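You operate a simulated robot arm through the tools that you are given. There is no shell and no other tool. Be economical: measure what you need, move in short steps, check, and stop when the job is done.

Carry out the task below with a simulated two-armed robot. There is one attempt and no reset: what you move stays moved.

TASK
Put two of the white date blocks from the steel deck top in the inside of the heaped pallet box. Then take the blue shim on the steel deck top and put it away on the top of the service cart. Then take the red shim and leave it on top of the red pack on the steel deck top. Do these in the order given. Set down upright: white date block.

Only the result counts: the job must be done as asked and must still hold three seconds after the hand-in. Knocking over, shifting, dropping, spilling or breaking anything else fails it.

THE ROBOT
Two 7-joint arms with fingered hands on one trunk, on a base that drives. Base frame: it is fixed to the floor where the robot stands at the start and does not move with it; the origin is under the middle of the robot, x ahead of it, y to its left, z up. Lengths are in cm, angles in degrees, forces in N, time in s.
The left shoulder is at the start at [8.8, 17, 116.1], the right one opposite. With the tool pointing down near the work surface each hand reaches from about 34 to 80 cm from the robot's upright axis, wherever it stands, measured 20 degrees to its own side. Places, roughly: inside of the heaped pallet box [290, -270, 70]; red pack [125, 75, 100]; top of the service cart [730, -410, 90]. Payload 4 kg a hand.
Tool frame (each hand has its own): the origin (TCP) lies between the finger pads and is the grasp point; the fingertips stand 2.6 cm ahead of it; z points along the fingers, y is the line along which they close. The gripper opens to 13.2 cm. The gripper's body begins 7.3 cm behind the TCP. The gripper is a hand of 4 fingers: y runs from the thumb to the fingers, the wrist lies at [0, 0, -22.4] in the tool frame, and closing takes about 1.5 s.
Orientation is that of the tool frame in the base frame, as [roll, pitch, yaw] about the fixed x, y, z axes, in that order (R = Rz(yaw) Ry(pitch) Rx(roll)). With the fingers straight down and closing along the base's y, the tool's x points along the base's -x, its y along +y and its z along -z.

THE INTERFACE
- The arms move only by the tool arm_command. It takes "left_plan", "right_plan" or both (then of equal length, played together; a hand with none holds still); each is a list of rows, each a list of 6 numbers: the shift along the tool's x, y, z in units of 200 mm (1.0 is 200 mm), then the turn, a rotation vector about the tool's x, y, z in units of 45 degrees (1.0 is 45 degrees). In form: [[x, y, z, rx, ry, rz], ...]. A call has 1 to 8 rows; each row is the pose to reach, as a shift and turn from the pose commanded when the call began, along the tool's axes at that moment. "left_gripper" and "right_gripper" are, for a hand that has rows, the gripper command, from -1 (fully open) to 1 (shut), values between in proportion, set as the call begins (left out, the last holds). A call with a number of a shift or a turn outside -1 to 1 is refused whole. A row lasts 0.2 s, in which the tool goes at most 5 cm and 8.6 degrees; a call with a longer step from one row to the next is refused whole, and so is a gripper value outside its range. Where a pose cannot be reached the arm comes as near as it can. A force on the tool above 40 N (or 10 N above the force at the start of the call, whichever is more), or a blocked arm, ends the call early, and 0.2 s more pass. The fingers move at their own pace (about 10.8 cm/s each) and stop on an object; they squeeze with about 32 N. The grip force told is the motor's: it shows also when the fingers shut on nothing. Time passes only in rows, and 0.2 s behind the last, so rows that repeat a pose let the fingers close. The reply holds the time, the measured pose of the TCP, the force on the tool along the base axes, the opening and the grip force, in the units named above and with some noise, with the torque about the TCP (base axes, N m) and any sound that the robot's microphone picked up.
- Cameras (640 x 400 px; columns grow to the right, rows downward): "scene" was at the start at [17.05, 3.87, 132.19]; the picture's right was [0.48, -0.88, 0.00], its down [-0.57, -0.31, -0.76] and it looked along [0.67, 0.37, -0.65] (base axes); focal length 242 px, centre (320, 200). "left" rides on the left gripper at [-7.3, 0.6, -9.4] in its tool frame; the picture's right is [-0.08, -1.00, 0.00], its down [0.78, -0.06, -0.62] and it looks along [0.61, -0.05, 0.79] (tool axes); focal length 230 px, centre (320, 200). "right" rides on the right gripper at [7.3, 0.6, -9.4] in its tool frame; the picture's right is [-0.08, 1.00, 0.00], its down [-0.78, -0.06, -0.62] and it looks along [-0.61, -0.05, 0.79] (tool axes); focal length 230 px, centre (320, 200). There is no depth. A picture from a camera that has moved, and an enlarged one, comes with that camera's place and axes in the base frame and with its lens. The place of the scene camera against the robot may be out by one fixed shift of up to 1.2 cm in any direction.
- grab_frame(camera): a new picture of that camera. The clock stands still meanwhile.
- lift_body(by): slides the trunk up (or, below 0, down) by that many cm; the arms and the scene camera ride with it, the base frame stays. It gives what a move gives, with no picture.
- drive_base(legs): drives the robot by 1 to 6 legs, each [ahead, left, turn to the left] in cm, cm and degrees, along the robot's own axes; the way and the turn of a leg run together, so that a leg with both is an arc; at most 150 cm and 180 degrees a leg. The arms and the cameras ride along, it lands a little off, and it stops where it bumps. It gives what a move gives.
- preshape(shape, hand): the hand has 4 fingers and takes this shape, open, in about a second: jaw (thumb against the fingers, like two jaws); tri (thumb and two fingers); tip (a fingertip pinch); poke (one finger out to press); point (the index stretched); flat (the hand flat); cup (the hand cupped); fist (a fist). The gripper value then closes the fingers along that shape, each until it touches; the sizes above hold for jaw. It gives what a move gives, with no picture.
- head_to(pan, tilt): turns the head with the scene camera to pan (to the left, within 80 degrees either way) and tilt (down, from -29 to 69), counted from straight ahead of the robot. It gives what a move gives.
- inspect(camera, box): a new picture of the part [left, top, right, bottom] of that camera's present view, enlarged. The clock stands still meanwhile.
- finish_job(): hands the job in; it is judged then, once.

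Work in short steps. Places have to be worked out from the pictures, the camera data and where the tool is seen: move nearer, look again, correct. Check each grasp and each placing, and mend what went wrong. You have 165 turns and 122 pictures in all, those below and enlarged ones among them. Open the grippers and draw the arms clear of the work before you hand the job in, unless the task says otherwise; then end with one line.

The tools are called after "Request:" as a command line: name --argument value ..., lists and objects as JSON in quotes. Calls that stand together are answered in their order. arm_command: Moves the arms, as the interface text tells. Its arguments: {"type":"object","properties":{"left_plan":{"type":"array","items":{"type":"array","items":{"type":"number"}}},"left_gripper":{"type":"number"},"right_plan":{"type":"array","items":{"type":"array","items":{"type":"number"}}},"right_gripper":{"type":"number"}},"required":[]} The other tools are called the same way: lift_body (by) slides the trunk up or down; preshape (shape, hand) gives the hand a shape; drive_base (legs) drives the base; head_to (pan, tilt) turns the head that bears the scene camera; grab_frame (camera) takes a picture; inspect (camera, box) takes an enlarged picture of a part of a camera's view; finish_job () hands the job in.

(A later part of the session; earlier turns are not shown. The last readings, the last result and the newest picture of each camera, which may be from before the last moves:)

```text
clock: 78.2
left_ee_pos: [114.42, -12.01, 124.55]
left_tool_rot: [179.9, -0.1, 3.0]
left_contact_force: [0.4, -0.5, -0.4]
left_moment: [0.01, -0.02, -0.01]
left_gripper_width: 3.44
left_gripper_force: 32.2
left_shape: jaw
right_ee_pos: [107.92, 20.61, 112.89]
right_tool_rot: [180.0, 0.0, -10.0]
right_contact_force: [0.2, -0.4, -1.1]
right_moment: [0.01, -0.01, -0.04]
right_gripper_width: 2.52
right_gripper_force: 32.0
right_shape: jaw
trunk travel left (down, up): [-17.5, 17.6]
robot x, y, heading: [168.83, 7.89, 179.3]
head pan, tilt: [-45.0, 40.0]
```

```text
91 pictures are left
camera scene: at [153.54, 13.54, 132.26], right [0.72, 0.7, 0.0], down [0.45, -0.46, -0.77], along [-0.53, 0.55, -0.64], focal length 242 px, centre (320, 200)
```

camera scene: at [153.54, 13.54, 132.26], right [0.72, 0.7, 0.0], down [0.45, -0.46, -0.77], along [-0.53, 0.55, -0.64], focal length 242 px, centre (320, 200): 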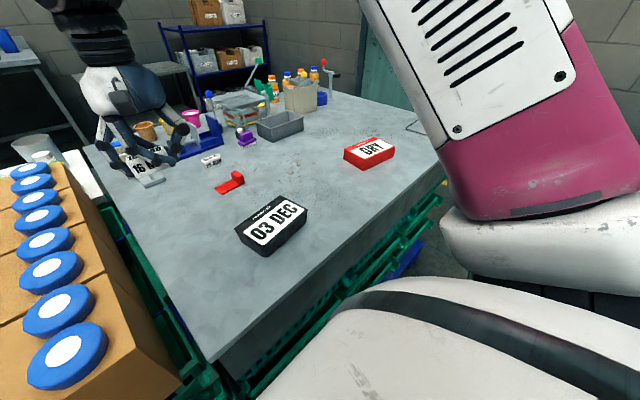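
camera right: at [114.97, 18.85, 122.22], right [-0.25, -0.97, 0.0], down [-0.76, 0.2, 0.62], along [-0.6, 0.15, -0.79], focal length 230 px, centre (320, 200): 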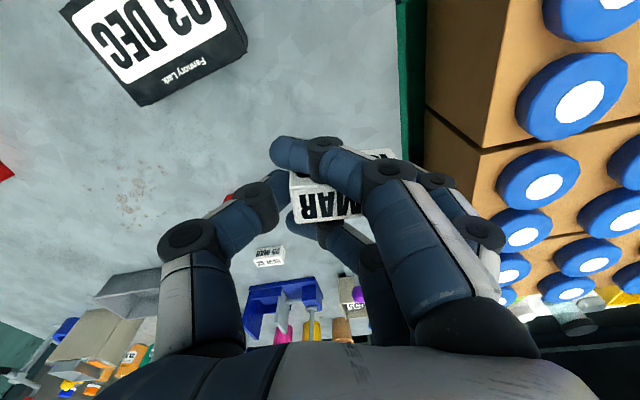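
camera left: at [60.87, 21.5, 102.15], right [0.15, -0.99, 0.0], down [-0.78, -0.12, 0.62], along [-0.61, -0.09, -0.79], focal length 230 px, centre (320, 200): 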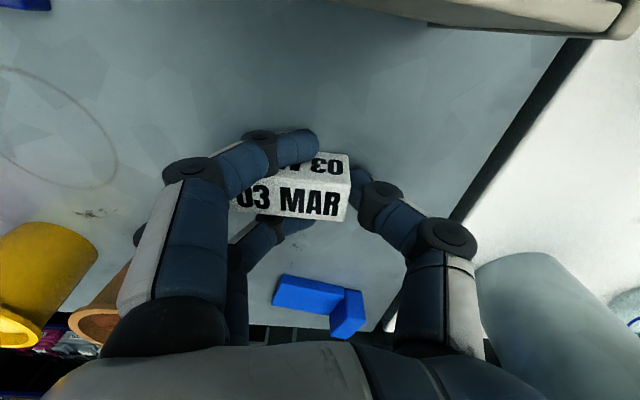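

Held. I'll zoom to check the block's attitude and record the red shim and pack positions.

Request:
inspect --camera "scene" --box '[80, 90, 240, 210]'

Request:
inspect --camera "scene" --box '[190, 120, 410, 260]'

```text
3.33 times, centred on (160, 150) of scene
camera zoom: at [153.54, 13.54, 132.26], right [0.72, 0.7, 0.0], down [0.45, -0.46, -0.77], along [-0.53, 0.55, -0.64], focal length 806 px, centre (853, 367)
```

zoom: 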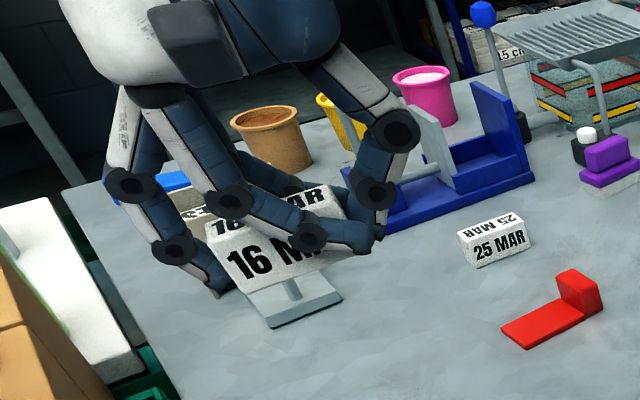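

```text
2.86 times, centred on (300, 190) of scene
camera zoom: at [153.54, 13.54, 132.26], right [0.72, 0.7, 0.0], down [0.45, -0.46, -0.77], along [-0.53, 0.55, -0.64], focal length 691 px, centre (377, 229)
```

zoom: 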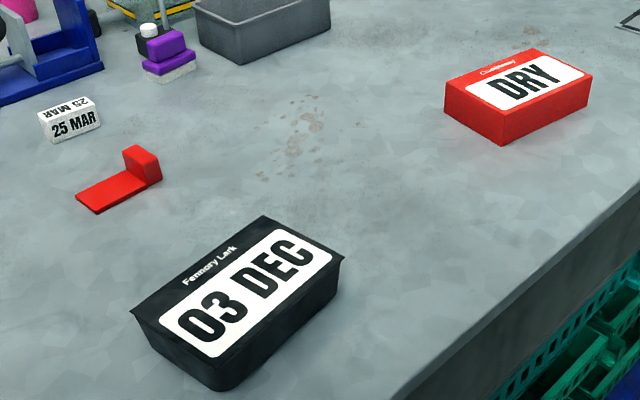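

Both blocks are in hand, level. Now back off, turn toward −y, drive to the heaped FEED box (about x 240–325, y −235…−347, rim z≈92) and look in.

Request:
drive_base --legs '[[-25, 0, 0], [0, 0, 91], [150, 0, 0], [33, 0, 0], [0, 88, 0]]'

Request:
head_to --pan 0 --tilt 40

Request:
grab_frame --camera "scene"

```text
clock: 97.1
left_ee_pos: [304.47, -230.28, 124.54]
left_tool_rot: [-180.0, -0.2, 94.4]
left_contact_force: [-0.3, 0.6, 0.3]
left_moment: [0.02, 0.01, 0.03]
left_gripper_width: 3.45
left_gripper_force: 32.0
left_shape: jaw
right_ee_pos: [271.95, -237.7, 112.85]
right_tool_rot: [-180.0, 0.0, 81.2]
right_contact_force: [0.0, 0.1, -1.3]
right_moment: [-0.02, 0.02, -0.03]
right_gripper_width: 2.51
right_gripper_force: 31.7
right_shape: jaw
trunk travel left (down, up): [-17.5, 17.6]
robot x, y, heading: [283.78, -176.98, -89.5]
head pan, tilt: [-45.0, 40.0]
```

```text
clock: 98.2
left_ee_pos: [304.35, -230.39, 124.56]
left_tool_rot: [179.9, -0.2, 94.3]
left_contact_force: [-0.2, -1.0, -0.3]
left_moment: [0.0, 0.02, -0.03]
left_gripper_width: 3.44
left_gripper_force: 31.5
left_shape: jaw
right_ee_pos: [271.85, -237.53, 112.97]
right_tool_rot: [179.9, 0.0, 81.3]
right_contact_force: [0.8, 0.6, -0.3]
right_moment: [-0.02, 0.0, -0.06]
right_gripper_width: 2.51
right_gripper_force: 32.2
right_shape: jaw
trunk travel left (down, up): [-17.5, 17.6]
robot x, y, heading: [283.49, -176.78, -89.8]
head pan, tilt: [0.0, 40.0]
```

```text
88 pictures are left
camera scene: at [284.07, -194.76, 132.26], right [-1.0, 0.0, 0.0], down [0.0, 0.64, -0.77], along [0.0, -0.77, -0.64], focal length 242 px, centre (320, 200)
```

scene: 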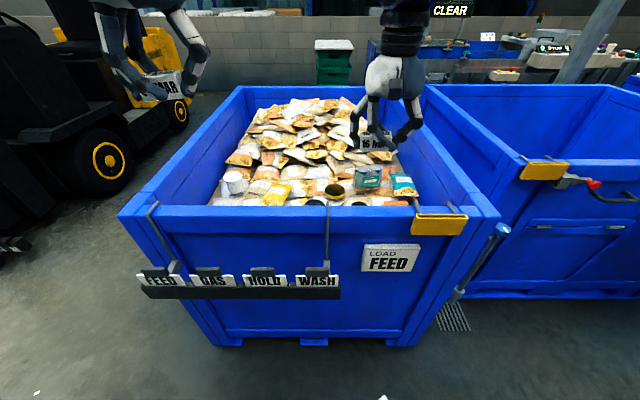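

Positioned well in front of the FEED box. Zoom on the heap to pick flat spots.

Request:
inspect --camera "scene" --box '[190, 85, 450, 225]'

Request:
grab_frame --camera "right"

Request:
grab_frame --camera "left"

```text
2.46 times, centred on (320, 155) of scene
camera zoom: at [284.07, -194.76, 132.26], right [-1.0, 0.0, 0.0], down [0.0, 0.64, -0.77], along [0.0, -0.77, -0.64], focal length 595 px, centre (320, 311)
```

zoom: 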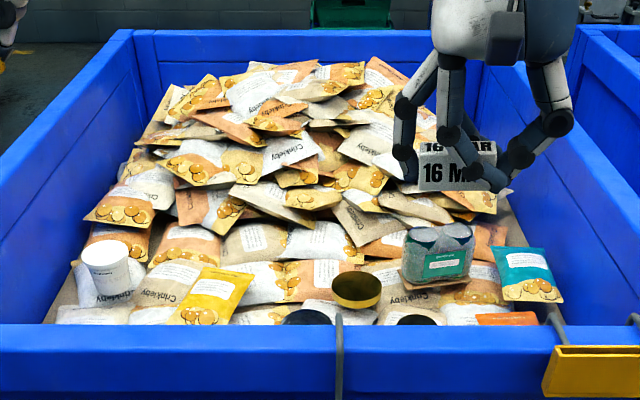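

```text
86 pictures are left
camera right: at [273.49, -230.49, 122.2], right [0.97, -0.23, 0.0], down [-0.18, -0.77, 0.62], along [-0.14, -0.6, -0.79], focal length 230 px, centre (320, 200)
```

right: 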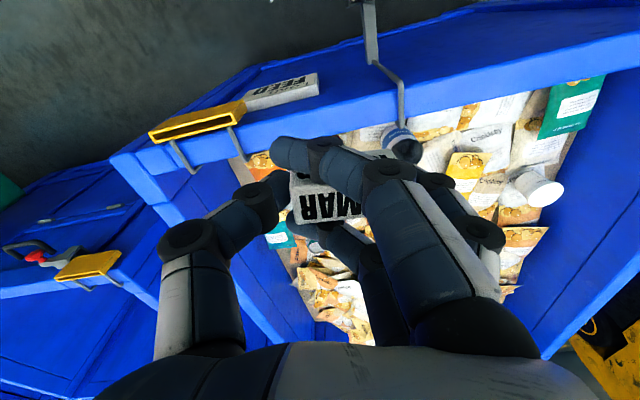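

```text
85 pictures are left
camera left: at [305.52, -237.65, 133.91], right [-0.99, -0.15, 0.0], down [-0.12, 0.78, 0.62], along [-0.09, 0.61, -0.78], focal length 230 px, centre (320, 200)
```

left: 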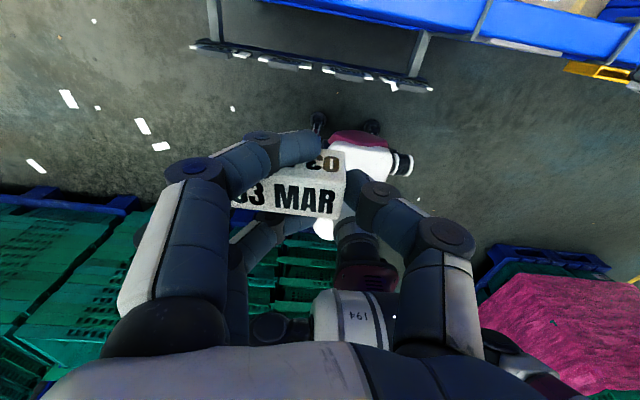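

Contents near the front lie flattish at z≈70, about 20 cm below the rim; I need to be closer. I'll drive ahead 25 cm and check from the wrist cameras.

Request:
drive_base --legs '[[25, 0, 0]]'

Request:
grab_frame --camera "scene"

```text
clock: 100.0
left_ee_pos: [304.64, -255.65, 124.57]
left_tool_rot: [179.9, -0.2, 94.2]
left_contact_force: [0.6, 0.6, -0.5]
left_moment: [0.0, 0.0, -0.01]
left_gripper_width: 3.44
left_gripper_force: 31.4
left_shape: jaw
right_ee_pos: [272.08, -262.86, 112.85]
right_tool_rot: [-180.0, 0.0, 81.2]
right_contact_force: [0.6, -0.2, -1.0]
right_moment: [-0.01, 0.04, -0.03]
right_gripper_width: 2.53
right_gripper_force: 31.7
right_shape: jaw
trunk travel left (down, up): [-17.5, 17.6]
robot x, y, heading: [283.83, -201.86, -89.9]
head pan, tilt: [0.0, 40.0]
```

```text
84 pictures are left
camera scene: at [284.19, -220.02, 132.26], right [-1.0, 0.0, 0.0], down [0.0, 0.64, -0.77], along [0.0, -0.77, -0.64], focal length 242 px, centre (320, 200)
```

scene: 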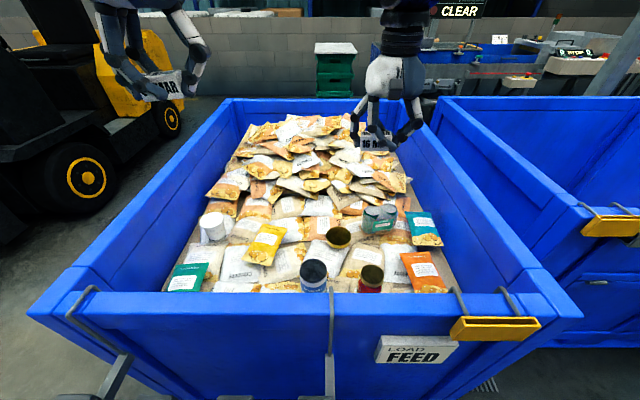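

Closer view. Zoom to judge the flat pouches left front and right front.

Request:
inspect --camera "scene" --box '[150, 195, 460, 300]'

Request:
grab_frame --camera "right"

Request:
grab_frame --camera "left"

```text
2.06 times, centred on (305, 248) of scene
camera zoom: at [284.19, -220.02, 132.26], right [-1.0, 0.0, 0.0], down [0.0, 0.64, -0.77], along [0.0, -0.77, -0.64], focal length 499 px, centre (351, 102)
```

zoom: 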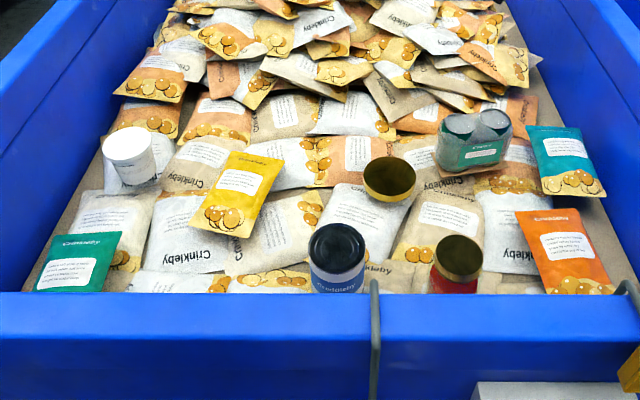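

```text
82 pictures are left
camera right: at [273.62, -255.75, 122.2], right [0.97, -0.23, 0.0], down [-0.18, -0.77, 0.62], along [-0.14, -0.6, -0.79], focal length 230 px, centre (320, 200)
```

right: 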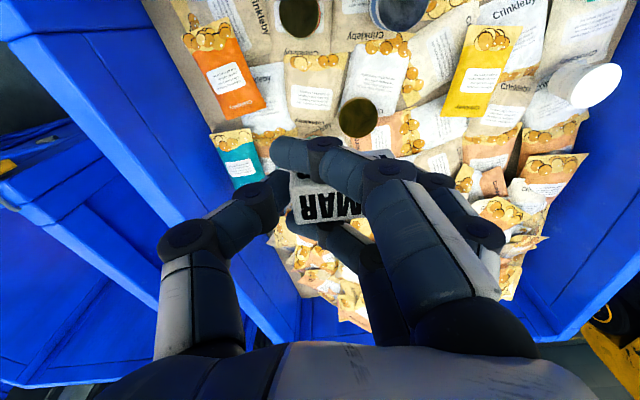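

```text
81 pictures are left
camera left: at [305.64, -262.91, 133.91], right [-0.99, -0.15, 0.0], down [-0.12, 0.78, 0.62], along [-0.09, 0.61, -0.78], focal length 230 px, centre (320, 200)
```

left: 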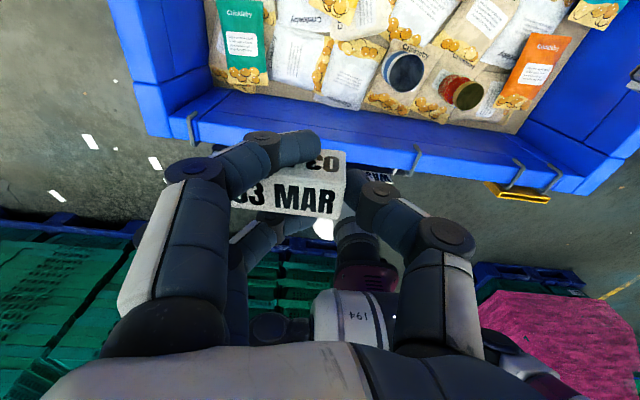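

The front is covered by flat pouches with clear spots at about [264,−267] (right block) and [312,−264] (left block). Move both hands over these while descending part way.

Request:
arm_command --right_plan '[[-0.053, -0.074, 0.2, 0, 0, 0], [-0.106, -0.148, 0.4, 0, 0, 0], [-0.159, -0.222, 0.6, 0, 0, 0], [-0.212, -0.296, 0.8, 0, 0, 0], [-0.265, -0.369, 1.0, 0, 0, 0], [-0.265, -0.369, 1.0, 0, 0, 0]]' --left_plan '[[-0.089, 0.068, 0.2, 0, 0, 0], [-0.178, 0.136, 0.4, 0, 0, 0], [-0.266, 0.203, 0.6, 0, 0, 0], [-0.355, 0.271, 0.8, 0, 0, 0], [-0.443, 0.338, 1.0, 0, 0, 0], [-0.443, 0.338, 1.0, 0, 0, 0]]'

Request:
grab_frame --camera "scene"

Request:
grab_frame --camera "right"

```text
clock: 101.4
left_ee_pos: [311.94, -263.77, 104.49]
left_tool_rot: [179.8, 0.0, 94.3]
left_contact_force: [0.3, -1.0, -0.7]
left_moment: [-0.04, 0.01, -0.03]
left_gripper_width: 3.46
left_gripper_force: 31.3
left_shape: jaw
right_ee_pos: [263.89, -266.91, 92.95]
right_tool_rot: [-179.9, 0.2, 81.3]
right_contact_force: [-0.2, -0.6, -0.1]
right_moment: [-0.03, -0.02, -0.01]
right_gripper_width: 2.51
right_gripper_force: 32.0
right_shape: jaw
trunk travel left (down, up): [-17.5, 17.6]
robot x, y, heading: [283.64, -201.64, -89.7]
head pan, tilt: [0.0, 40.0]
```

```text
80 pictures are left
camera scene: at [284.18, -219.81, 132.31], right [-1.0, 0.0, 0.0], down [0.0, 0.64, -0.77], along [0.0, -0.77, -0.64], focal length 242 px, centre (320, 200)
```

scene: 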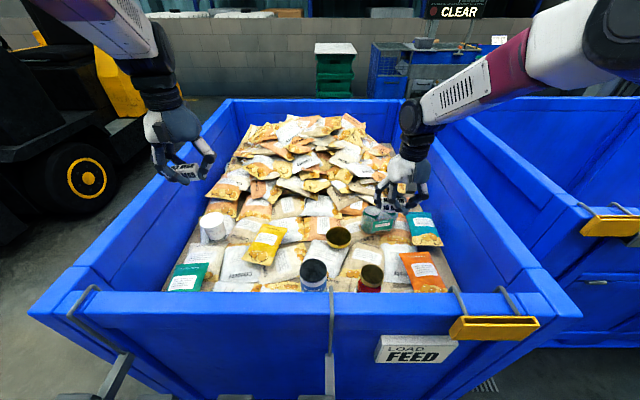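

```text
79 pictures are left
camera right: at [265.45, -259.72, 102.3], right [0.97, -0.23, 0.0], down [-0.18, -0.76, 0.62], along [-0.14, -0.6, -0.79], focal length 230 px, centre (320, 200)
```

right: 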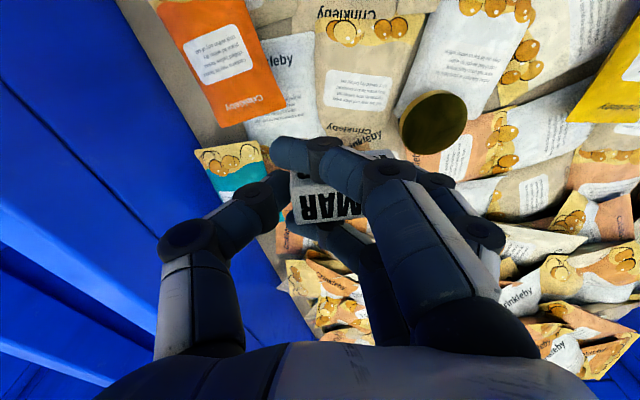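

Gold tin is close on the +x side, so I'll shift the right target to about [261.5,−265.5] and descend to z≈80.

Request:
arm_command --right_plan '[[0.025, -0.065, 0.05, 0, 0, 0], [0.05, -0.129, 0.15, 0, 0, 0], [0.05, -0.129, 0.35, 0, 0, 0], [0.05, -0.129, 0.55, 0, 0, 0], [0.05, -0.129, 0.65, 0, 0, 0], [0.05, -0.129, 0.65, 0, 0, 0]]'

Request:
inspect --camera "scene" --box '[300, 160, 480, 300]'

Request:
grab_frame --camera "right"

```text
clock: 102.8
left_ee_pos: [311.92, -263.87, 104.49]
left_tool_rot: [179.9, -0.2, 94.3]
left_contact_force: [-0.1, 0.2, 0.4]
left_moment: [0.01, 0.02, 0.02]
left_gripper_width: 3.45
left_gripper_force: 31.2
left_shape: jaw
right_ee_pos: [261.54, -265.67, 79.82]
right_tool_rot: [179.9, 0.2, 81.3]
right_contact_force: [-0.3, -1.0, -0.8]
right_moment: [-0.02, -0.02, 0.03]
right_gripper_width: 2.53
right_gripper_force: 31.5
right_shape: jaw
trunk travel left (down, up): [-17.5, 17.6]
robot x, y, heading: [284.07, -201.81, -89.7]
head pan, tilt: [0.0, 40.0]
```

```text
2.86 times, centred on (390, 230) of scene
camera zoom: at [284.19, -219.96, 132.26], right [-1.0, 0.0, 0.0], down [0.0, 0.64, -0.77], along [0.0, -0.77, -0.64], focal length 691 px, centre (120, 114)
```

zoom: 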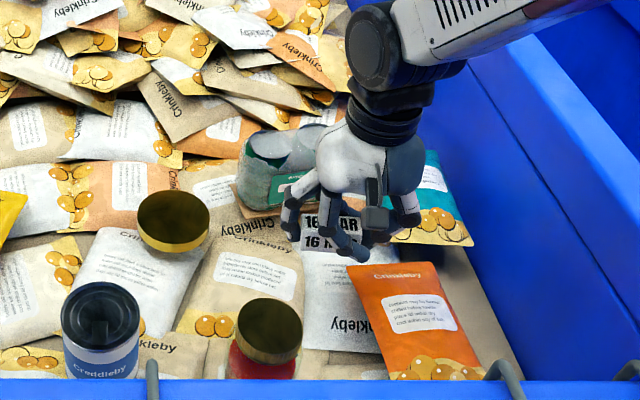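

```text
77 pictures are left
camera right: at [263.1, -258.48, 89.21], right [0.97, -0.23, 0.0], down [-0.18, -0.77, 0.62], along [-0.14, -0.6, -0.79], focal length 230 px, centre (320, 200)
```

right: 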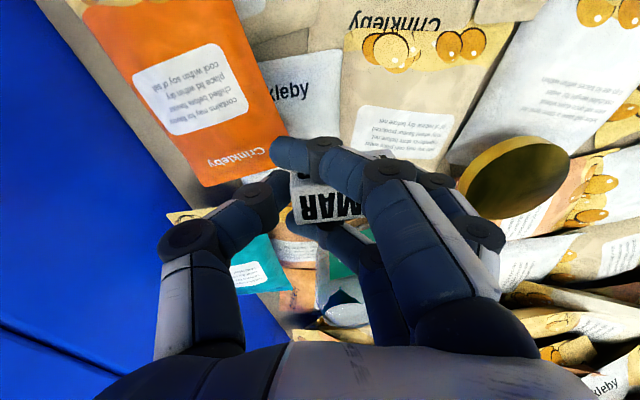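

Clear of tins and cups. Nudge slightly away and lower in small steps.

Request:
arm_command --right_plan '[[0.058, 0.052, 0.0, 0, 0, 0], [0.058, 0.052, 0.05, 0, 0, 0], [0.058, 0.052, 0.1, 0, 0, 0], [0.058, 0.052, 0.15, 0, 0, 0], [0.058, 0.052, 0.2, 0, 0, 0], [0.058, 0.052, 0.2, 0, 0, 0]]'

Request:
inspect --camera "scene" --box '[300, 160, 480, 300]'

```text
clock: 104.2
left_ee_pos: [311.9, -263.85, 104.44]
left_tool_rot: [180.0, -0.2, 94.2]
left_contact_force: [0.0, 0.1, -0.6]
left_moment: [0.01, 0.03, -0.01]
left_gripper_width: 3.45
left_gripper_force: 32.3
left_shape: jaw
right_ee_pos: [262.69, -264.69, 75.82]
right_tool_rot: [179.9, 0.2, 81.3]
right_contact_force: [-1.2, -0.2, -0.3]
right_moment: [-0.01, -0.01, -0.05]
right_gripper_width: 2.53
right_gripper_force: 32.1
right_shape: jaw
trunk travel left (down, up): [-17.5, 17.6]
robot x, y, heading: [283.87, -201.93, -89.6]
head pan, tilt: [0.0, 40.0]
```

```text
2.86 times, centred on (390, 230) of scene
camera zoom: at [284.19, -219.96, 132.26], right [-1.0, 0.0, 0.0], down [0.0, 0.64, -0.77], along [0.0, -0.77, -0.64], focal length 691 px, centre (120, 114)
```

zoom: 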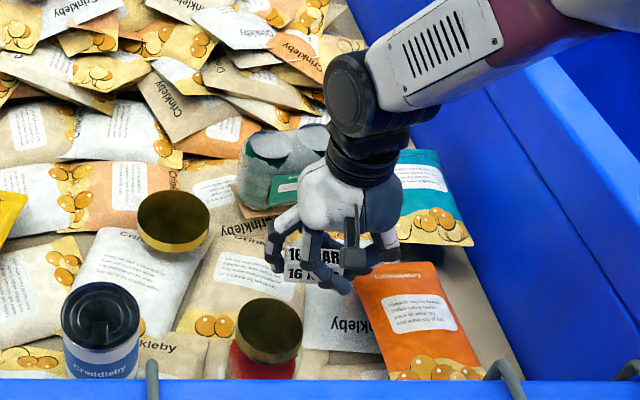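

No contact yet; continue lowering in 0.6 cm steps, watching force.

Request:
arm_command --right_plan '[[0, 0, 0.03, 0, 0, 0], [0, 0, 0.06, 0, 0, 0], [0, 0, 0.09, 0, 0, 0], [0, 0, 0.12, 0, 0, 0], [0, 0, 0.12, 0, 0, 0]]'

Request:
inspect --camera "scene" --box '[340, 190, 440, 290]'

```text
clock: 105.4
left_ee_pos: [312.07, -263.77, 104.42]
left_tool_rot: [179.9, -0.1, 94.3]
left_contact_force: [0.1, -0.3, -0.7]
left_moment: [0.01, 0.0, 0.0]
left_gripper_width: 3.44
left_gripper_force: 32.7
left_shape: jaw
right_ee_pos: [262.65, -264.57, 73.47]
right_tool_rot: [180.0, 0.0, 81.2]
right_contact_force: [0.5, 0.8, 0.2]
right_moment: [0.0, 0.0, -0.01]
right_gripper_width: 2.55
right_gripper_force: 32.3
right_shape: jaw
trunk travel left (down, up): [-17.5, 17.6]
robot x, y, heading: [284.09, -202.28, -89.9]
head pan, tilt: [0.0, 40.0]
```

```text
4.00 times, centred on (390, 240) of scene
camera zoom: at [284.19, -219.97, 132.26], right [-1.0, 0.0, 0.0], down [0.0, 0.64, -0.77], along [0.0, -0.77, -0.64], focal length 967 px, centre (40, 40)
```

zoom: 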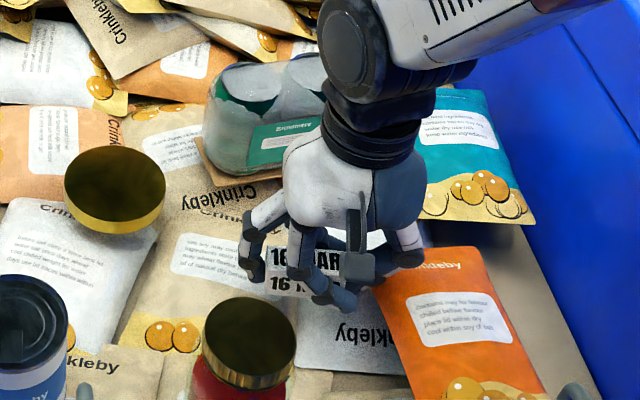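

Request:
arm_command --right_plan '[[0, 0, 0.025, 0, 0, 0], [0, 0, 0.05, 0, 0, 0], [0, 0, 0.075, 0, 0, 0], [0, 0, 0.1, 0, 0, 0], [0, 0, 0.1, 0, 0, 0]]'

Request:
inspect --camera "right" --box '[200, 60, 520, 260]'

```text
clock: 106.4
left_ee_pos: [311.91, -263.54, 104.77]
left_tool_rot: [-179.9, 0.0, 94.3]
left_contact_force: [0.1, 0.3, -0.9]
left_moment: [0.02, 0.01, -0.01]
left_gripper_width: 3.48
left_gripper_force: 32.6
left_shape: jaw
right_ee_pos: [262.86, -264.87, 72.46]
right_tool_rot: [179.8, 0.7, 81.1]
right_contact_force: [-0.3, 6.8, 30.3]
right_moment: [-0.03, -1.19, 0.23]
right_gripper_width: 2.46
right_gripper_force: 31.9
right_shape: jaw
trunk travel left (down, up): [-17.5, 17.6]
robot x, y, heading: [283.74, -201.67, -89.8]
head pan, tilt: [0.0, 40.0]
stopped in row 4 (right hand): the force on the tool passed its limit (the readings are from after the stop); the commanded pose is now the measured one
```

```text
2.00 times, centred on (360, 160) of right
camera zoom: at [264.33, -257.69, 81.75], right [0.97, -0.23, 0.0], down [-0.18, -0.76, 0.63], along [-0.14, -0.61, -0.78], focal length 460 px, centre (240, 280)
```

zoom: 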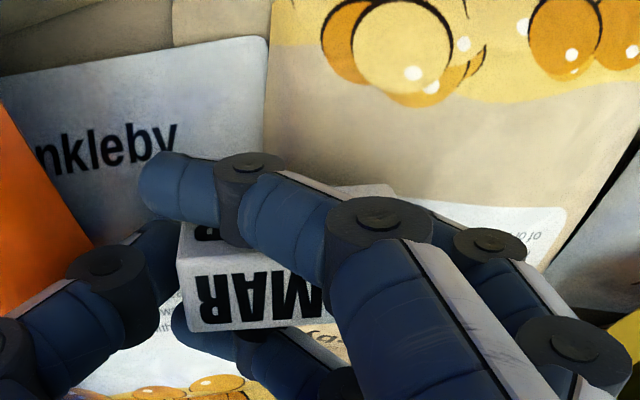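

Contact with the bag surface. Ease up slightly and open the right hand modestly.

Request:
arm_command --right_plan '[[0, 0, -0.015, 0, 0, 0], [0, 0, -0.015, 0, 0, 0]]'

Request:
arm_command --right_plan '[[0, 0, 0, 0, 0, 0], [0, 0, 0, 0, 0, 0], [0, 0, 0, 0, 0, 0], [0, 0, 0, 0, 0, 0], [0, 0, 0, 0, 0, 0]]' --right_gripper -0.25

Request:
inspect --camera "right" --box '[200, 60, 520, 260]'

```text
clock: 107.0
left_ee_pos: [311.85, -263.68, 104.63]
left_tool_rot: [-180.0, -0.1, 94.3]
left_contact_force: [-0.9, 1.3, 0.0]
left_moment: [0.01, 0.02, 0.0]
left_gripper_width: 3.45
left_gripper_force: 31.2
left_shape: jaw
right_ee_pos: [262.59, -264.98, 72.57]
right_tool_rot: [180.0, 0.5, 81.2]
right_contact_force: [-0.6, -2.8, 23.2]
right_moment: [-0.21, -1.11, -0.14]
right_gripper_width: 2.44
right_gripper_force: 32.3
right_shape: jaw
trunk travel left (down, up): [-17.5, 17.6]
robot x, y, heading: [284.03, -201.71, -89.8]
head pan, tilt: [0.0, 40.0]
```

```text
clock: 108.2
left_ee_pos: [311.84, -263.63, 104.62]
left_tool_rot: [179.9, 0.0, 94.3]
left_contact_force: [0.2, 1.4, -1.0]
left_moment: [0.01, 0.03, 0.0]
left_gripper_width: 3.45
left_gripper_force: 31.6
left_shape: jaw
right_ee_pos: [262.6, -264.79, 72.56]
right_tool_rot: [179.9, 0.6, 81.2]
right_contact_force: [-9.7, 0.8, 35.3]
right_moment: [-0.05, -1.16, -0.1]
right_gripper_width: 7.58
right_gripper_force: 0.0
right_shape: jaw
trunk travel left (down, up): [-17.5, 17.6]
robot x, y, heading: [283.62, -201.31, -89.7]
head pan, tilt: [0.0, 40.0]
```

```text
2.00 times, centred on (360, 160) of right
camera zoom: at [264.21, -257.59, 81.88], right [0.97, -0.23, 0.0], down [-0.18, -0.76, 0.62], along [-0.14, -0.61, -0.78], focal length 460 px, centre (240, 280)
```

zoom: 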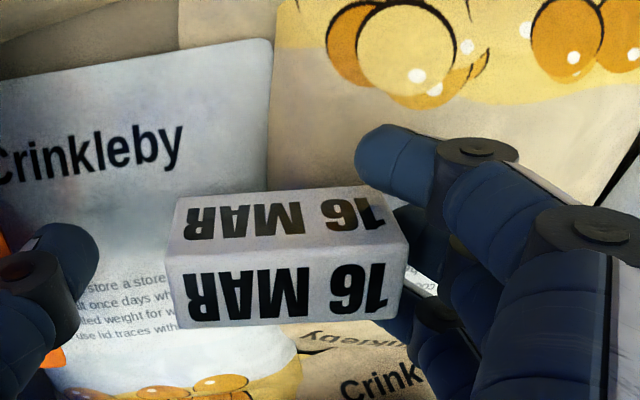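

Released, block sits level. Raise the right hand straight up.

Request:
arm_command --right_plan '[[0, 0, -0.1, 0, 0, 0], [0, 0, -0.25, 0, 0, 0], [0, 0, -0.5, 0, 0, 0], [0, 0, -0.75, 0, 0, 0], [0, 0, -1.0, 0, 0, 0], [0, 0, -1.0, 0, 0, 0]]'

Request:
grab_frame --camera "right"

Request:
inspect --camera "scene" --box '[140, 190, 460, 300]'

```text
clock: 109.6
left_ee_pos: [311.89, -263.87, 104.42]
left_tool_rot: [179.9, -0.3, 94.2]
left_contact_force: [-0.1, -0.9, -0.8]
left_moment: [0.0, 0.02, 0.0]
left_gripper_width: 3.44
left_gripper_force: 32.1
left_shape: jaw
right_ee_pos: [262.69, -264.84, 92.12]
right_tool_rot: [180.0, 0.1, 81.1]
right_contact_force: [-0.1, -0.3, 0.8]
right_moment: [-0.01, -0.02, -0.02]
right_gripper_width: 8.22
right_gripper_force: 0.1
right_shape: jaw
trunk travel left (down, up): [-17.5, 17.6]
robot x, y, heading: [284.43, -202.08, -89.7]
head pan, tilt: [0.0, 40.0]
```

```text
72 pictures are left
camera right: at [264.25, -257.59, 101.58], right [0.97, -0.23, 0.0], down [-0.18, -0.76, 0.62], along [-0.14, -0.6, -0.79], focal length 230 px, centre (320, 200)
```

right: 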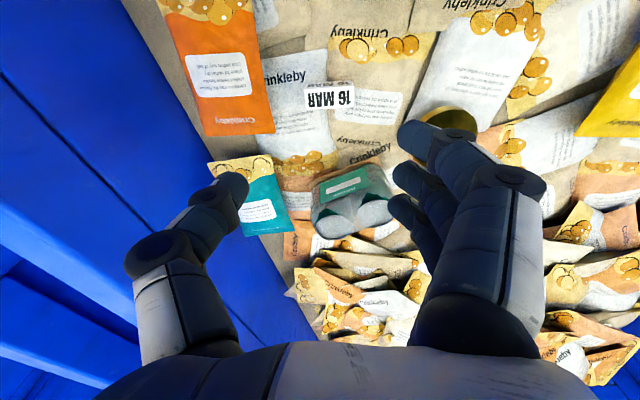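

```text
2.00 times, centred on (300, 245) of scene
camera zoom: at [284.17, -220.03, 132.23], right [-1.0, 0.0, 0.0], down [0.0, 0.64, -0.77], along [0.0, -0.77, -0.64], focal length 484 px, centre (360, 110)
```

zoom: 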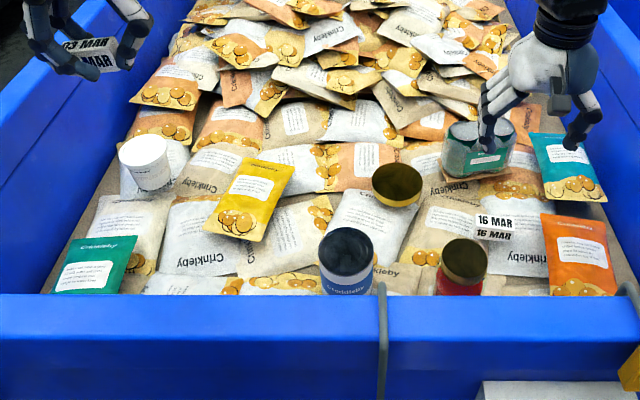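

First block is in place, upright, nothing disturbed. Now lower the left block at [312,−264].

Request:
arm_command --left_plan '[[0, 0, 0.22, 0, 0, 0], [0, 0, 0.44, 0, 0, 0], [0, 0, 0.66, 0, 0, 0], [0, 0, 0.88, 0, 0, 0], [0, 0, 1.0, 0, 0, 0], [0, 0, 1.0, 0, 0, 0]]'

Request:
inspect --camera "scene" --box '[140, 190, 460, 300]'

Request:
grab_frame --camera "left"

```text
clock: 111.0
left_ee_pos: [311.95, -263.6, 84.44]
left_tool_rot: [180.0, -0.2, 94.3]
left_contact_force: [0.6, -0.7, -1.3]
left_moment: [0.0, 0.05, 0.01]
left_gripper_width: 3.47
left_gripper_force: 31.8
left_shape: jaw
right_ee_pos: [262.66, -264.71, 92.31]
right_tool_rot: [179.9, 0.3, 81.1]
right_contact_force: [0.7, 0.6, 0.2]
right_moment: [0.01, 0.0, 0.02]
right_gripper_width: 8.19
right_gripper_force: 0.1
right_shape: jaw
trunk travel left (down, up): [-17.5, 17.6]
robot x, y, heading: [284.08, -201.68, -89.9]
head pan, tilt: [0.0, 40.0]
```

```text
2.00 times, centred on (300, 245) of scene
camera zoom: at [284.18, -219.94, 132.27], right [-1.0, 0.0, 0.0], down [0.0, 0.64, -0.77], along [0.0, -0.77, -0.64], focal length 484 px, centre (360, 110)
```

zoom: 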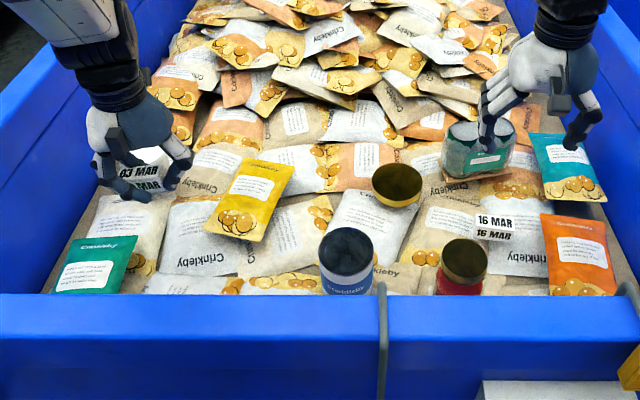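

```text
69 pictures are left
camera left: at [313.04, -270.87, 93.83], right [-0.99, -0.15, 0.0], down [-0.12, 0.78, 0.62], along [-0.09, 0.61, -0.79], focal length 230 px, centre (320, 200)
```

left: 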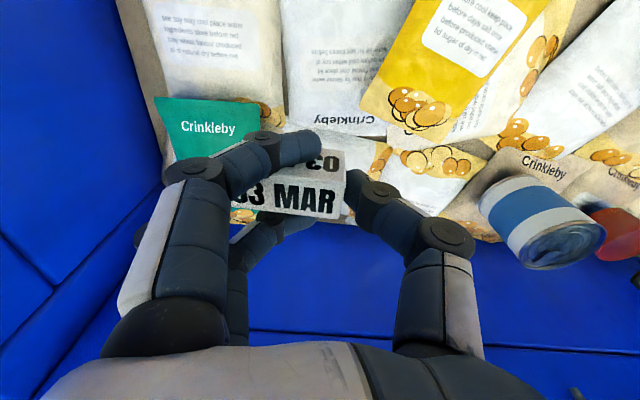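

Shift 1.5 cm away from the white tub and lower.

Request:
arm_command --left_plan '[[0.075, -0.03, 0.1, 0, 0, 0], [0.075, -0.03, 0.25, 0, 0, 0], [0.075, -0.03, 0.35, 0, 0, 0], [0.075, -0.03, 0.43, 0, 0, 0], [0.075, -0.03, 0.48, 0, 0, 0], [0.075, -0.03, 0.48, 0, 0, 0]]'

Request:
arm_command --left_plan '[[0, 0, 0.025, 0, 0, 0], [0, 0, 0.05, 0, 0, 0], [0, 0, 0.075, 0, 0, 0], [0, 0, 0.1, 0, 0, 0], [0, 0, 0.125, 0, 0, 0], [0, 0, 0.15, 0, 0, 0], [0, 0, 0.175, 0, 0, 0]]'

Request:
inspect --camera "scene" --box '[140, 190, 300, 300]'

```text
clock: 112.4
left_ee_pos: [311.21, -262.1, 74.84]
left_tool_rot: [179.8, -0.2, 94.3]
left_contact_force: [0.1, -0.8, -0.9]
left_moment: [0.03, 0.0, -0.02]
left_gripper_width: 3.48
left_gripper_force: 31.9
left_shape: jaw
right_ee_pos: [262.63, -264.8, 92.25]
right_tool_rot: [179.9, 0.4, 81.3]
right_contact_force: [0.2, 0.5, 0.3]
right_moment: [-0.01, 0.0, -0.04]
right_gripper_width: 8.26
right_gripper_force: 0.0
right_shape: jaw
trunk travel left (down, up): [-17.5, 17.6]
robot x, y, heading: [283.65, -201.79, -89.9]
head pan, tilt: [0.0, 40.0]
```

```text
clock: 113.9
left_ee_pos: [311.27, -262.43, 72.56]
left_tool_rot: [179.9, 0.4, 94.3]
left_contact_force: [-2.2, 5.3, 30.9]
left_moment: [0.28, -1.48, 0.27]
left_gripper_width: 3.3
left_gripper_force: 32.0
left_shape: jaw
right_ee_pos: [262.58, -264.44, 92.59]
right_tool_rot: [180.0, 0.4, 81.2]
right_contact_force: [0.0, 0.0, 0.2]
right_moment: [0.02, 0.0, 0.01]
right_gripper_width: 8.21
right_gripper_force: 0.1
right_shape: jaw
trunk travel left (down, up): [-17.5, 17.6]
robot x, y, heading: [283.98, -201.84, -89.6]
head pan, tilt: [0.0, 40.0]
stopped in row 7 (left hand): the force on the tool passed its limit (the readings are from after the stop); the commanded pose is now the measured one
```

```text
3.64 times, centred on (220, 245) of scene
camera zoom: at [284.03, -219.63, 132.34], right [-1.0, 0.0, 0.0], down [0.0, 0.64, -0.77], along [0.0, -0.77, -0.64], focal length 879 px, centre (684, 36)
```

zoom: 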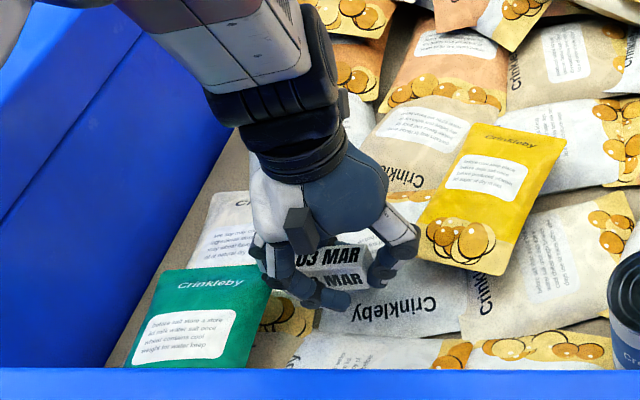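

Contact made. Ease and open the left hand.

Request:
arm_command --left_plan '[[0, 0, -0.015, 0, 0, 0], [0, 0, -0.015, 0, 0, 0]]'

Request:
arm_command --left_plan '[[0, 0, 0, 0, 0, 0], [0, 0, 0, 0, 0, 0], [0, 0, 0, 0, 0, 0], [0, 0, 0, 0, 0, 0], [0, 0, 0, 0, 0, 0]]' --left_gripper -0.25

Request:
arm_command --left_plan '[[0, 0, -0.1, 0, 0, 0], [0, 0, -0.25, 0, 0, 0], [0, 0, -0.5, 0, 0, 0], [0, 0, -0.75, 0, 0, 0], [0, 0, -1.0, 0, 0, 0], [0, 0, -1.0, 0, 0, 0]]'

Request:
inspect --camera "scene" --box '[140, 190, 460, 300]'

Request:
grab_frame --camera "left"

```text
clock: 114.5
left_ee_pos: [311.09, -262.47, 72.5]
left_tool_rot: [179.8, 0.3, 94.2]
left_contact_force: [-0.1, -2.2, 24.6]
left_moment: [0.09, -1.26, -0.17]
left_gripper_width: 3.3
left_gripper_force: 31.7
left_shape: jaw
right_ee_pos: [262.64, -264.5, 92.35]
right_tool_rot: [179.9, 0.4, 81.2]
right_contact_force: [-0.2, 0.4, 1.0]
right_moment: [0.02, 0.01, -0.03]
right_gripper_width: 8.24
right_gripper_force: 0.1
right_shape: jaw
trunk travel left (down, up): [-17.5, 17.6]
robot x, y, heading: [284.1, -201.43, -90.1]
head pan, tilt: [0.0, 40.0]
```

```text
clock: 115.7
left_ee_pos: [311.15, -262.44, 72.75]
left_tool_rot: [179.9, 0.2, 94.2]
left_contact_force: [-6.7, -3.0, 33.6]
left_moment: [0.11, -1.07, -0.06]
left_gripper_width: 7.73
left_gripper_force: 0.1
left_shape: jaw
right_ee_pos: [262.47, -264.45, 92.37]
right_tool_rot: [179.9, 0.4, 81.2]
right_contact_force: [0.3, 0.0, 0.2]
right_moment: [0.02, 0.02, 0.02]
right_gripper_width: 8.2
right_gripper_force: 0.0
right_shape: jaw
trunk travel left (down, up): [-17.5, 17.6]
robot x, y, heading: [283.86, -201.68, -89.5]
head pan, tilt: [0.0, 40.0]
```

```text
clock: 117.1
left_ee_pos: [311.14, -262.46, 92.3]
left_tool_rot: [-180.0, 0.0, 94.3]
left_contact_force: [0.4, 0.3, 0.3]
left_moment: [0.04, 0.01, -0.02]
left_gripper_width: 8.22
left_gripper_force: 0.1
left_shape: jaw
right_ee_pos: [262.63, -264.62, 92.17]
right_tool_rot: [180.0, 0.1, 81.2]
right_contact_force: [-0.4, 0.0, -0.2]
right_moment: [0.02, 0.03, 0.02]
right_gripper_width: 8.22
right_gripper_force: 0.0
right_shape: jaw
trunk travel left (down, up): [-17.5, 17.6]
robot x, y, heading: [283.69, -201.6, -90.1]
head pan, tilt: [0.0, 40.0]
```

```text
2.00 times, centred on (300, 245) of scene
camera zoom: at [284.19, -220.01, 132.23], right [-1.0, 0.0, 0.0], down [0.0, 0.64, -0.77], along [0.0, -0.77, -0.64], focal length 484 px, centre (360, 110)
```

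zoom: 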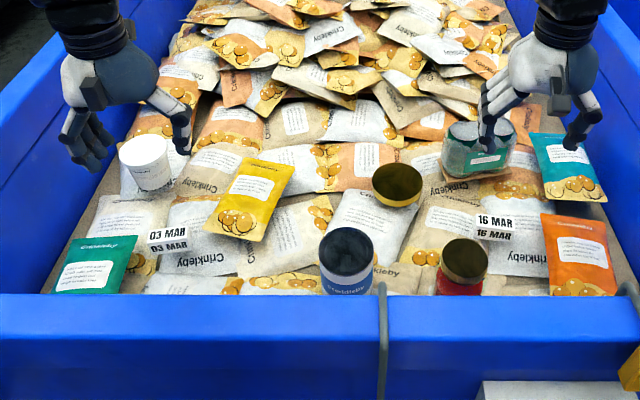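

```text
66 pictures are left
camera left: at [312.3, -269.65, 101.71], right [-0.99, -0.15, 0.0], down [-0.12, 0.78, 0.62], along [-0.09, 0.61, -0.79], focal length 230 px, centre (320, 200)
```

left: 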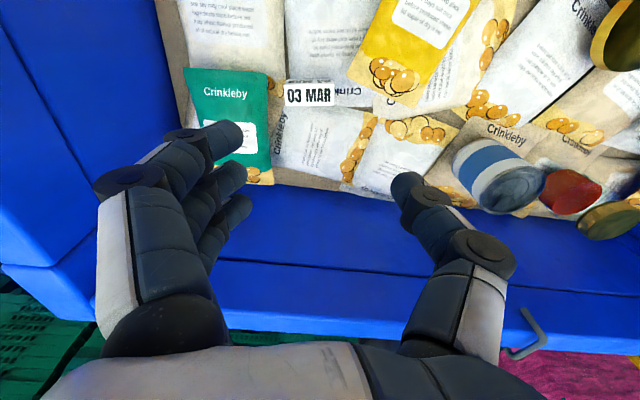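

Both blocks sit upright in the box, nothing else disturbed. Raise both hands above the rim, then drive back along the aisle to the near side of the deck.

Request:
arm_command --left_plan '[[0, 0, -0.25, 0, 0, 0], [0, 0, -0.5, 0, 0, 0], [0, 0, -0.75, 0, 0, 0], [0, 0, -1.0, 0, 0, 0], [0, 0, -1.0, 0, 0, 0]]' --right_plan '[[0, 0, -0.25, 0, 0, 0], [0, 0, -0.5, 0, 0, 0], [0, 0, -0.75, 0, 0, 0], [0, 0, -1.0, 0, 0, 0], [0, 0, -1.0, 0, 0, 0]]'

Request:
drive_base --legs '[[-27, 0, 0], [0, 0, -90], [150, 0, 0], [150, 0, 0], [30, 0, 0], [0, 0, -90]]'

```text
clock: 118.3
left_ee_pos: [311.18, -262.36, 112.3]
left_tool_rot: [179.9, -0.2, 94.3]
left_contact_force: [-0.1, -0.2, -0.2]
left_moment: [0.03, 0.02, -0.03]
left_gripper_width: 8.23
left_gripper_force: 0.0
left_shape: jaw
right_ee_pos: [262.71, -264.81, 112.24]
right_tool_rot: [180.0, 0.3, 81.3]
right_contact_force: [0.1, 0.1, -0.7]
right_moment: [0.0, 0.01, -0.01]
right_gripper_width: 8.25
right_gripper_force: 0.1
right_shape: jaw
trunk travel left (down, up): [-17.5, 17.6]
robot x, y, heading: [283.75, -201.97, -89.8]
head pan, tilt: [0.0, 40.0]
```

```text
clock: 143.6
left_ee_pos: [-72.1, -113.06, 112.47]
left_tool_rot: [179.9, 0.0, -86.7]
left_contact_force: [0.0, -0.3, 0.2]
left_moment: [0.03, 0.0, -0.05]
left_gripper_width: 8.22
left_gripper_force: 0.0
left_shape: jaw
right_ee_pos: [-23.71, -111.68, 112.34]
right_tool_rot: [179.9, 0.2, -99.8]
right_contact_force: [0.1, -0.1, 0.1]
right_moment: [-0.02, 0.03, 0.0]
right_gripper_width: 8.23
right_gripper_force: 0.1
right_shape: jaw
trunk travel left (down, up): [-17.5, 17.6]
robot x, y, heading: [-46.23, -173.88, 89.3]
head pan, tilt: [0.0, 40.0]
```

Drive to in front of the deck (still 45 cm back), and retract the hands for clearance.

Request:
drive_base --legs '[[150, 0, 0], [24, 0, 0], [0, 0, -89.3]]'

Request:
arm_command --left_plan '[[0.24, 0, 0, 0, 0, 0], [0.48, 0, 0, 0, 0, 0], [0.72, 0, 0, 0, 0, 0], [0.9, 0, 0, 0, 0, 0], [0.9, 0, 0, 0, 0, 0]]' --right_plan '[[0.24, 0, 0, 0, 0, 0], [0.48, 0, 0, 0, 0, 0], [0.72, 0, 0, 0, 0, 0], [0.9, 0, 0, 0, 0, 0], [0.9, 0, 0, 0, 0, 0]]'

Request:
grab_frame --camera "scene"

```text
clock: 156.2
left_ee_pos: [17.72, 26.05, 112.32]
left_tool_rot: [179.8, 0.1, -176.6]
left_contact_force: [-0.4, -0.1, -0.6]
left_moment: [-0.02, -0.02, 0.04]
left_gripper_width: 8.24
left_gripper_force: 0.1
left_shape: jaw
right_ee_pos: [19.32, -22.58, 112.17]
right_tool_rot: [180.0, 0.4, 170.3]
right_contact_force: [-0.4, 0.8, -0.7]
right_moment: [0.01, 0.0, 0.03]
right_gripper_width: 8.22
right_gripper_force: 0.1
right_shape: jaw
trunk travel left (down, up): [-17.5, 17.6]
robot x, y, heading: [-43.11, -0.23, -0.7]
head pan, tilt: [0.0, 40.0]
```

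```text
clock: 157.4
left_ee_pos: [3.11, 27.75, 110.71]
left_tool_rot: [-175.9, 0.2, -175.5]
left_contact_force: [0.6, 0.6, 0.1]
left_moment: [-0.01, -0.02, -0.01]
left_gripper_width: 8.21
left_gripper_force: 0.1
left_shape: jaw
left hand out of reach, approached as far as the arm can: row 3, 4, 5
right_ee_pos: [1.46, -19.36, 112.11]
right_tool_rot: [-179.9, 0.3, 170.3]
right_contact_force: [0.9, -0.9, 0.1]
right_moment: [0.02, 0.0, 0.02]
right_gripper_width: 8.21
right_gripper_force: 0.1
right_shape: jaw
trunk travel left (down, up): [-17.5, 17.6]
robot x, y, heading: [-43.1, -0.39, -0.6]
head pan, tilt: [0.0, 40.0]
```

```text
65 pictures are left
camera scene: at [-25.02, -0.67, 132.26], right [-0.01, -1.0, 0.0], down [-0.64, 0.01, -0.77], along [0.77, -0.01, -0.64], focal length 242 px, centre (320, 200)
```

scene: 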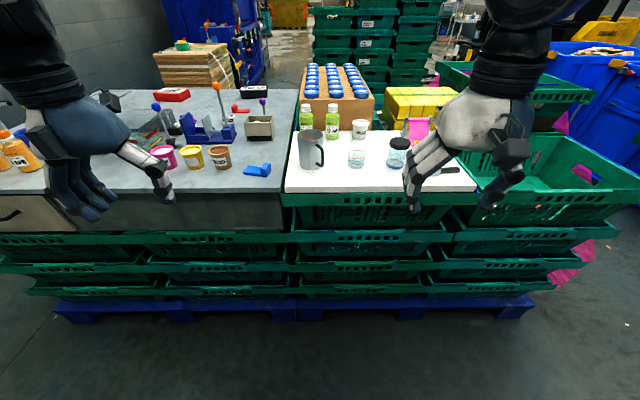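

Hands clear. Drive to x≈−8 and look at the blue shim closely.

Request:
arm_command --left_plan '[[-0.2, 0.05, 0, 0, 0, 0], [-0.35, 0.05, 0, 0, 0, 0], [-0.35, 0.05, 0, 0, 0, 0]]'

Request:
drive_base --legs '[[36, 0, 0.6]]'

Request:
head_to --pan 18 --tilt 55

Request:
grab_frame --camera "scene"

Request:
grab_frame --camera "left"

```text
clock: 158.2
left_ee_pos: [10.21, 28.68, 110.76]
left_tool_rot: [179.8, 0.0, -176.5]
left_contact_force: [0.6, -0.1, 0.1]
left_moment: [0.04, 0.02, 0.02]
left_gripper_width: 8.25
left_gripper_force: 0.0
left_shape: jaw
right_ee_pos: [1.56, -19.54, 112.11]
right_tool_rot: [179.9, 0.2, 170.3]
right_contact_force: [0.7, 0.0, 0.1]
right_moment: [0.0, -0.01, -0.03]
right_gripper_width: 8.21
right_gripper_force: 0.0
right_shape: jaw
trunk travel left (down, up): [-17.5, 17.6]
robot x, y, heading: [-43.45, 0.01, -0.7]
head pan, tilt: [0.0, 40.0]
```

```text
clock: 160.5
left_ee_pos: [45.6, 29.04, 110.77]
left_tool_rot: [-180.0, 0.0, -176.0]
left_contact_force: [0.8, 0.4, 0.3]
left_moment: [0.02, -0.01, 0.02]
left_gripper_width: 8.23
left_gripper_force: 0.1
left_shape: jaw
right_ee_pos: [37.59, -19.04, 112.18]
right_tool_rot: [-180.0, 0.4, 171.0]
right_contact_force: [0.5, 0.9, 0.1]
right_moment: [0.02, -0.01, 0.0]
right_gripper_width: 8.21
right_gripper_force: 0.0
right_shape: jaw
trunk travel left (down, up): [-17.5, 17.6]
robot x, y, heading: [-7.39, -0.35, -0.0]
head pan, tilt: [0.0, 40.0]
```

```text
clock: 161.3
left_ee_pos: [45.61, 29.1, 110.5]
left_tool_rot: [-179.9, -0.1, -175.8]
left_contact_force: [-0.2, 0.5, 0.7]
left_moment: [-0.03, -0.02, 0.03]
left_gripper_width: 8.23
left_gripper_force: 0.0
left_shape: jaw
right_ee_pos: [37.6, -19.01, 112.05]
right_tool_rot: [179.9, 0.3, 170.9]
right_contact_force: [-0.1, -0.3, 0.5]
right_moment: [0.02, -0.05, 0.02]
right_gripper_width: 8.21
right_gripper_force: 0.0
right_shape: jaw
trunk travel left (down, up): [-17.5, 17.6]
robot x, y, heading: [-7.4, -0.27, -0.0]
head pan, tilt: [18.0, 55.0]
```

```text
64 pictures are left
camera scene: at [9.61, 0.95, 130.61], right [0.22, -0.98, 0.0], down [-0.76, -0.17, -0.62], along [0.61, 0.14, -0.78], focal length 242 px, centre (320, 200)
```

scene: 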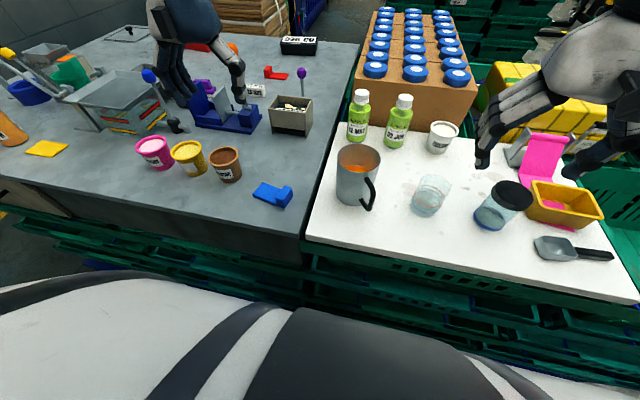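

```text
63 pictures are left
camera left: at [52.84, 30.21, 119.99], right [0.15, -0.99, 0.0], down [-0.78, -0.12, 0.62], along [-0.61, -0.09, -0.79], focal length 230 px, centre (320, 200)
```

left: 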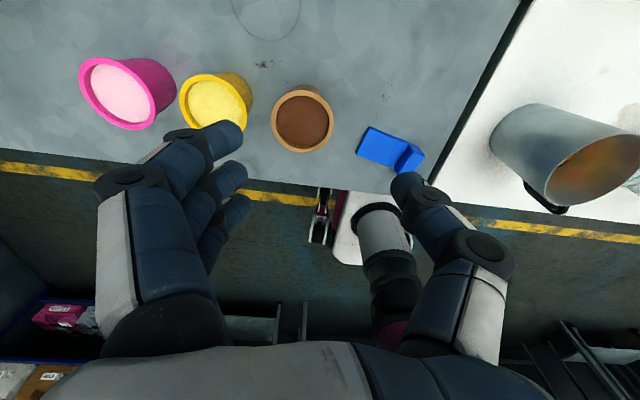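

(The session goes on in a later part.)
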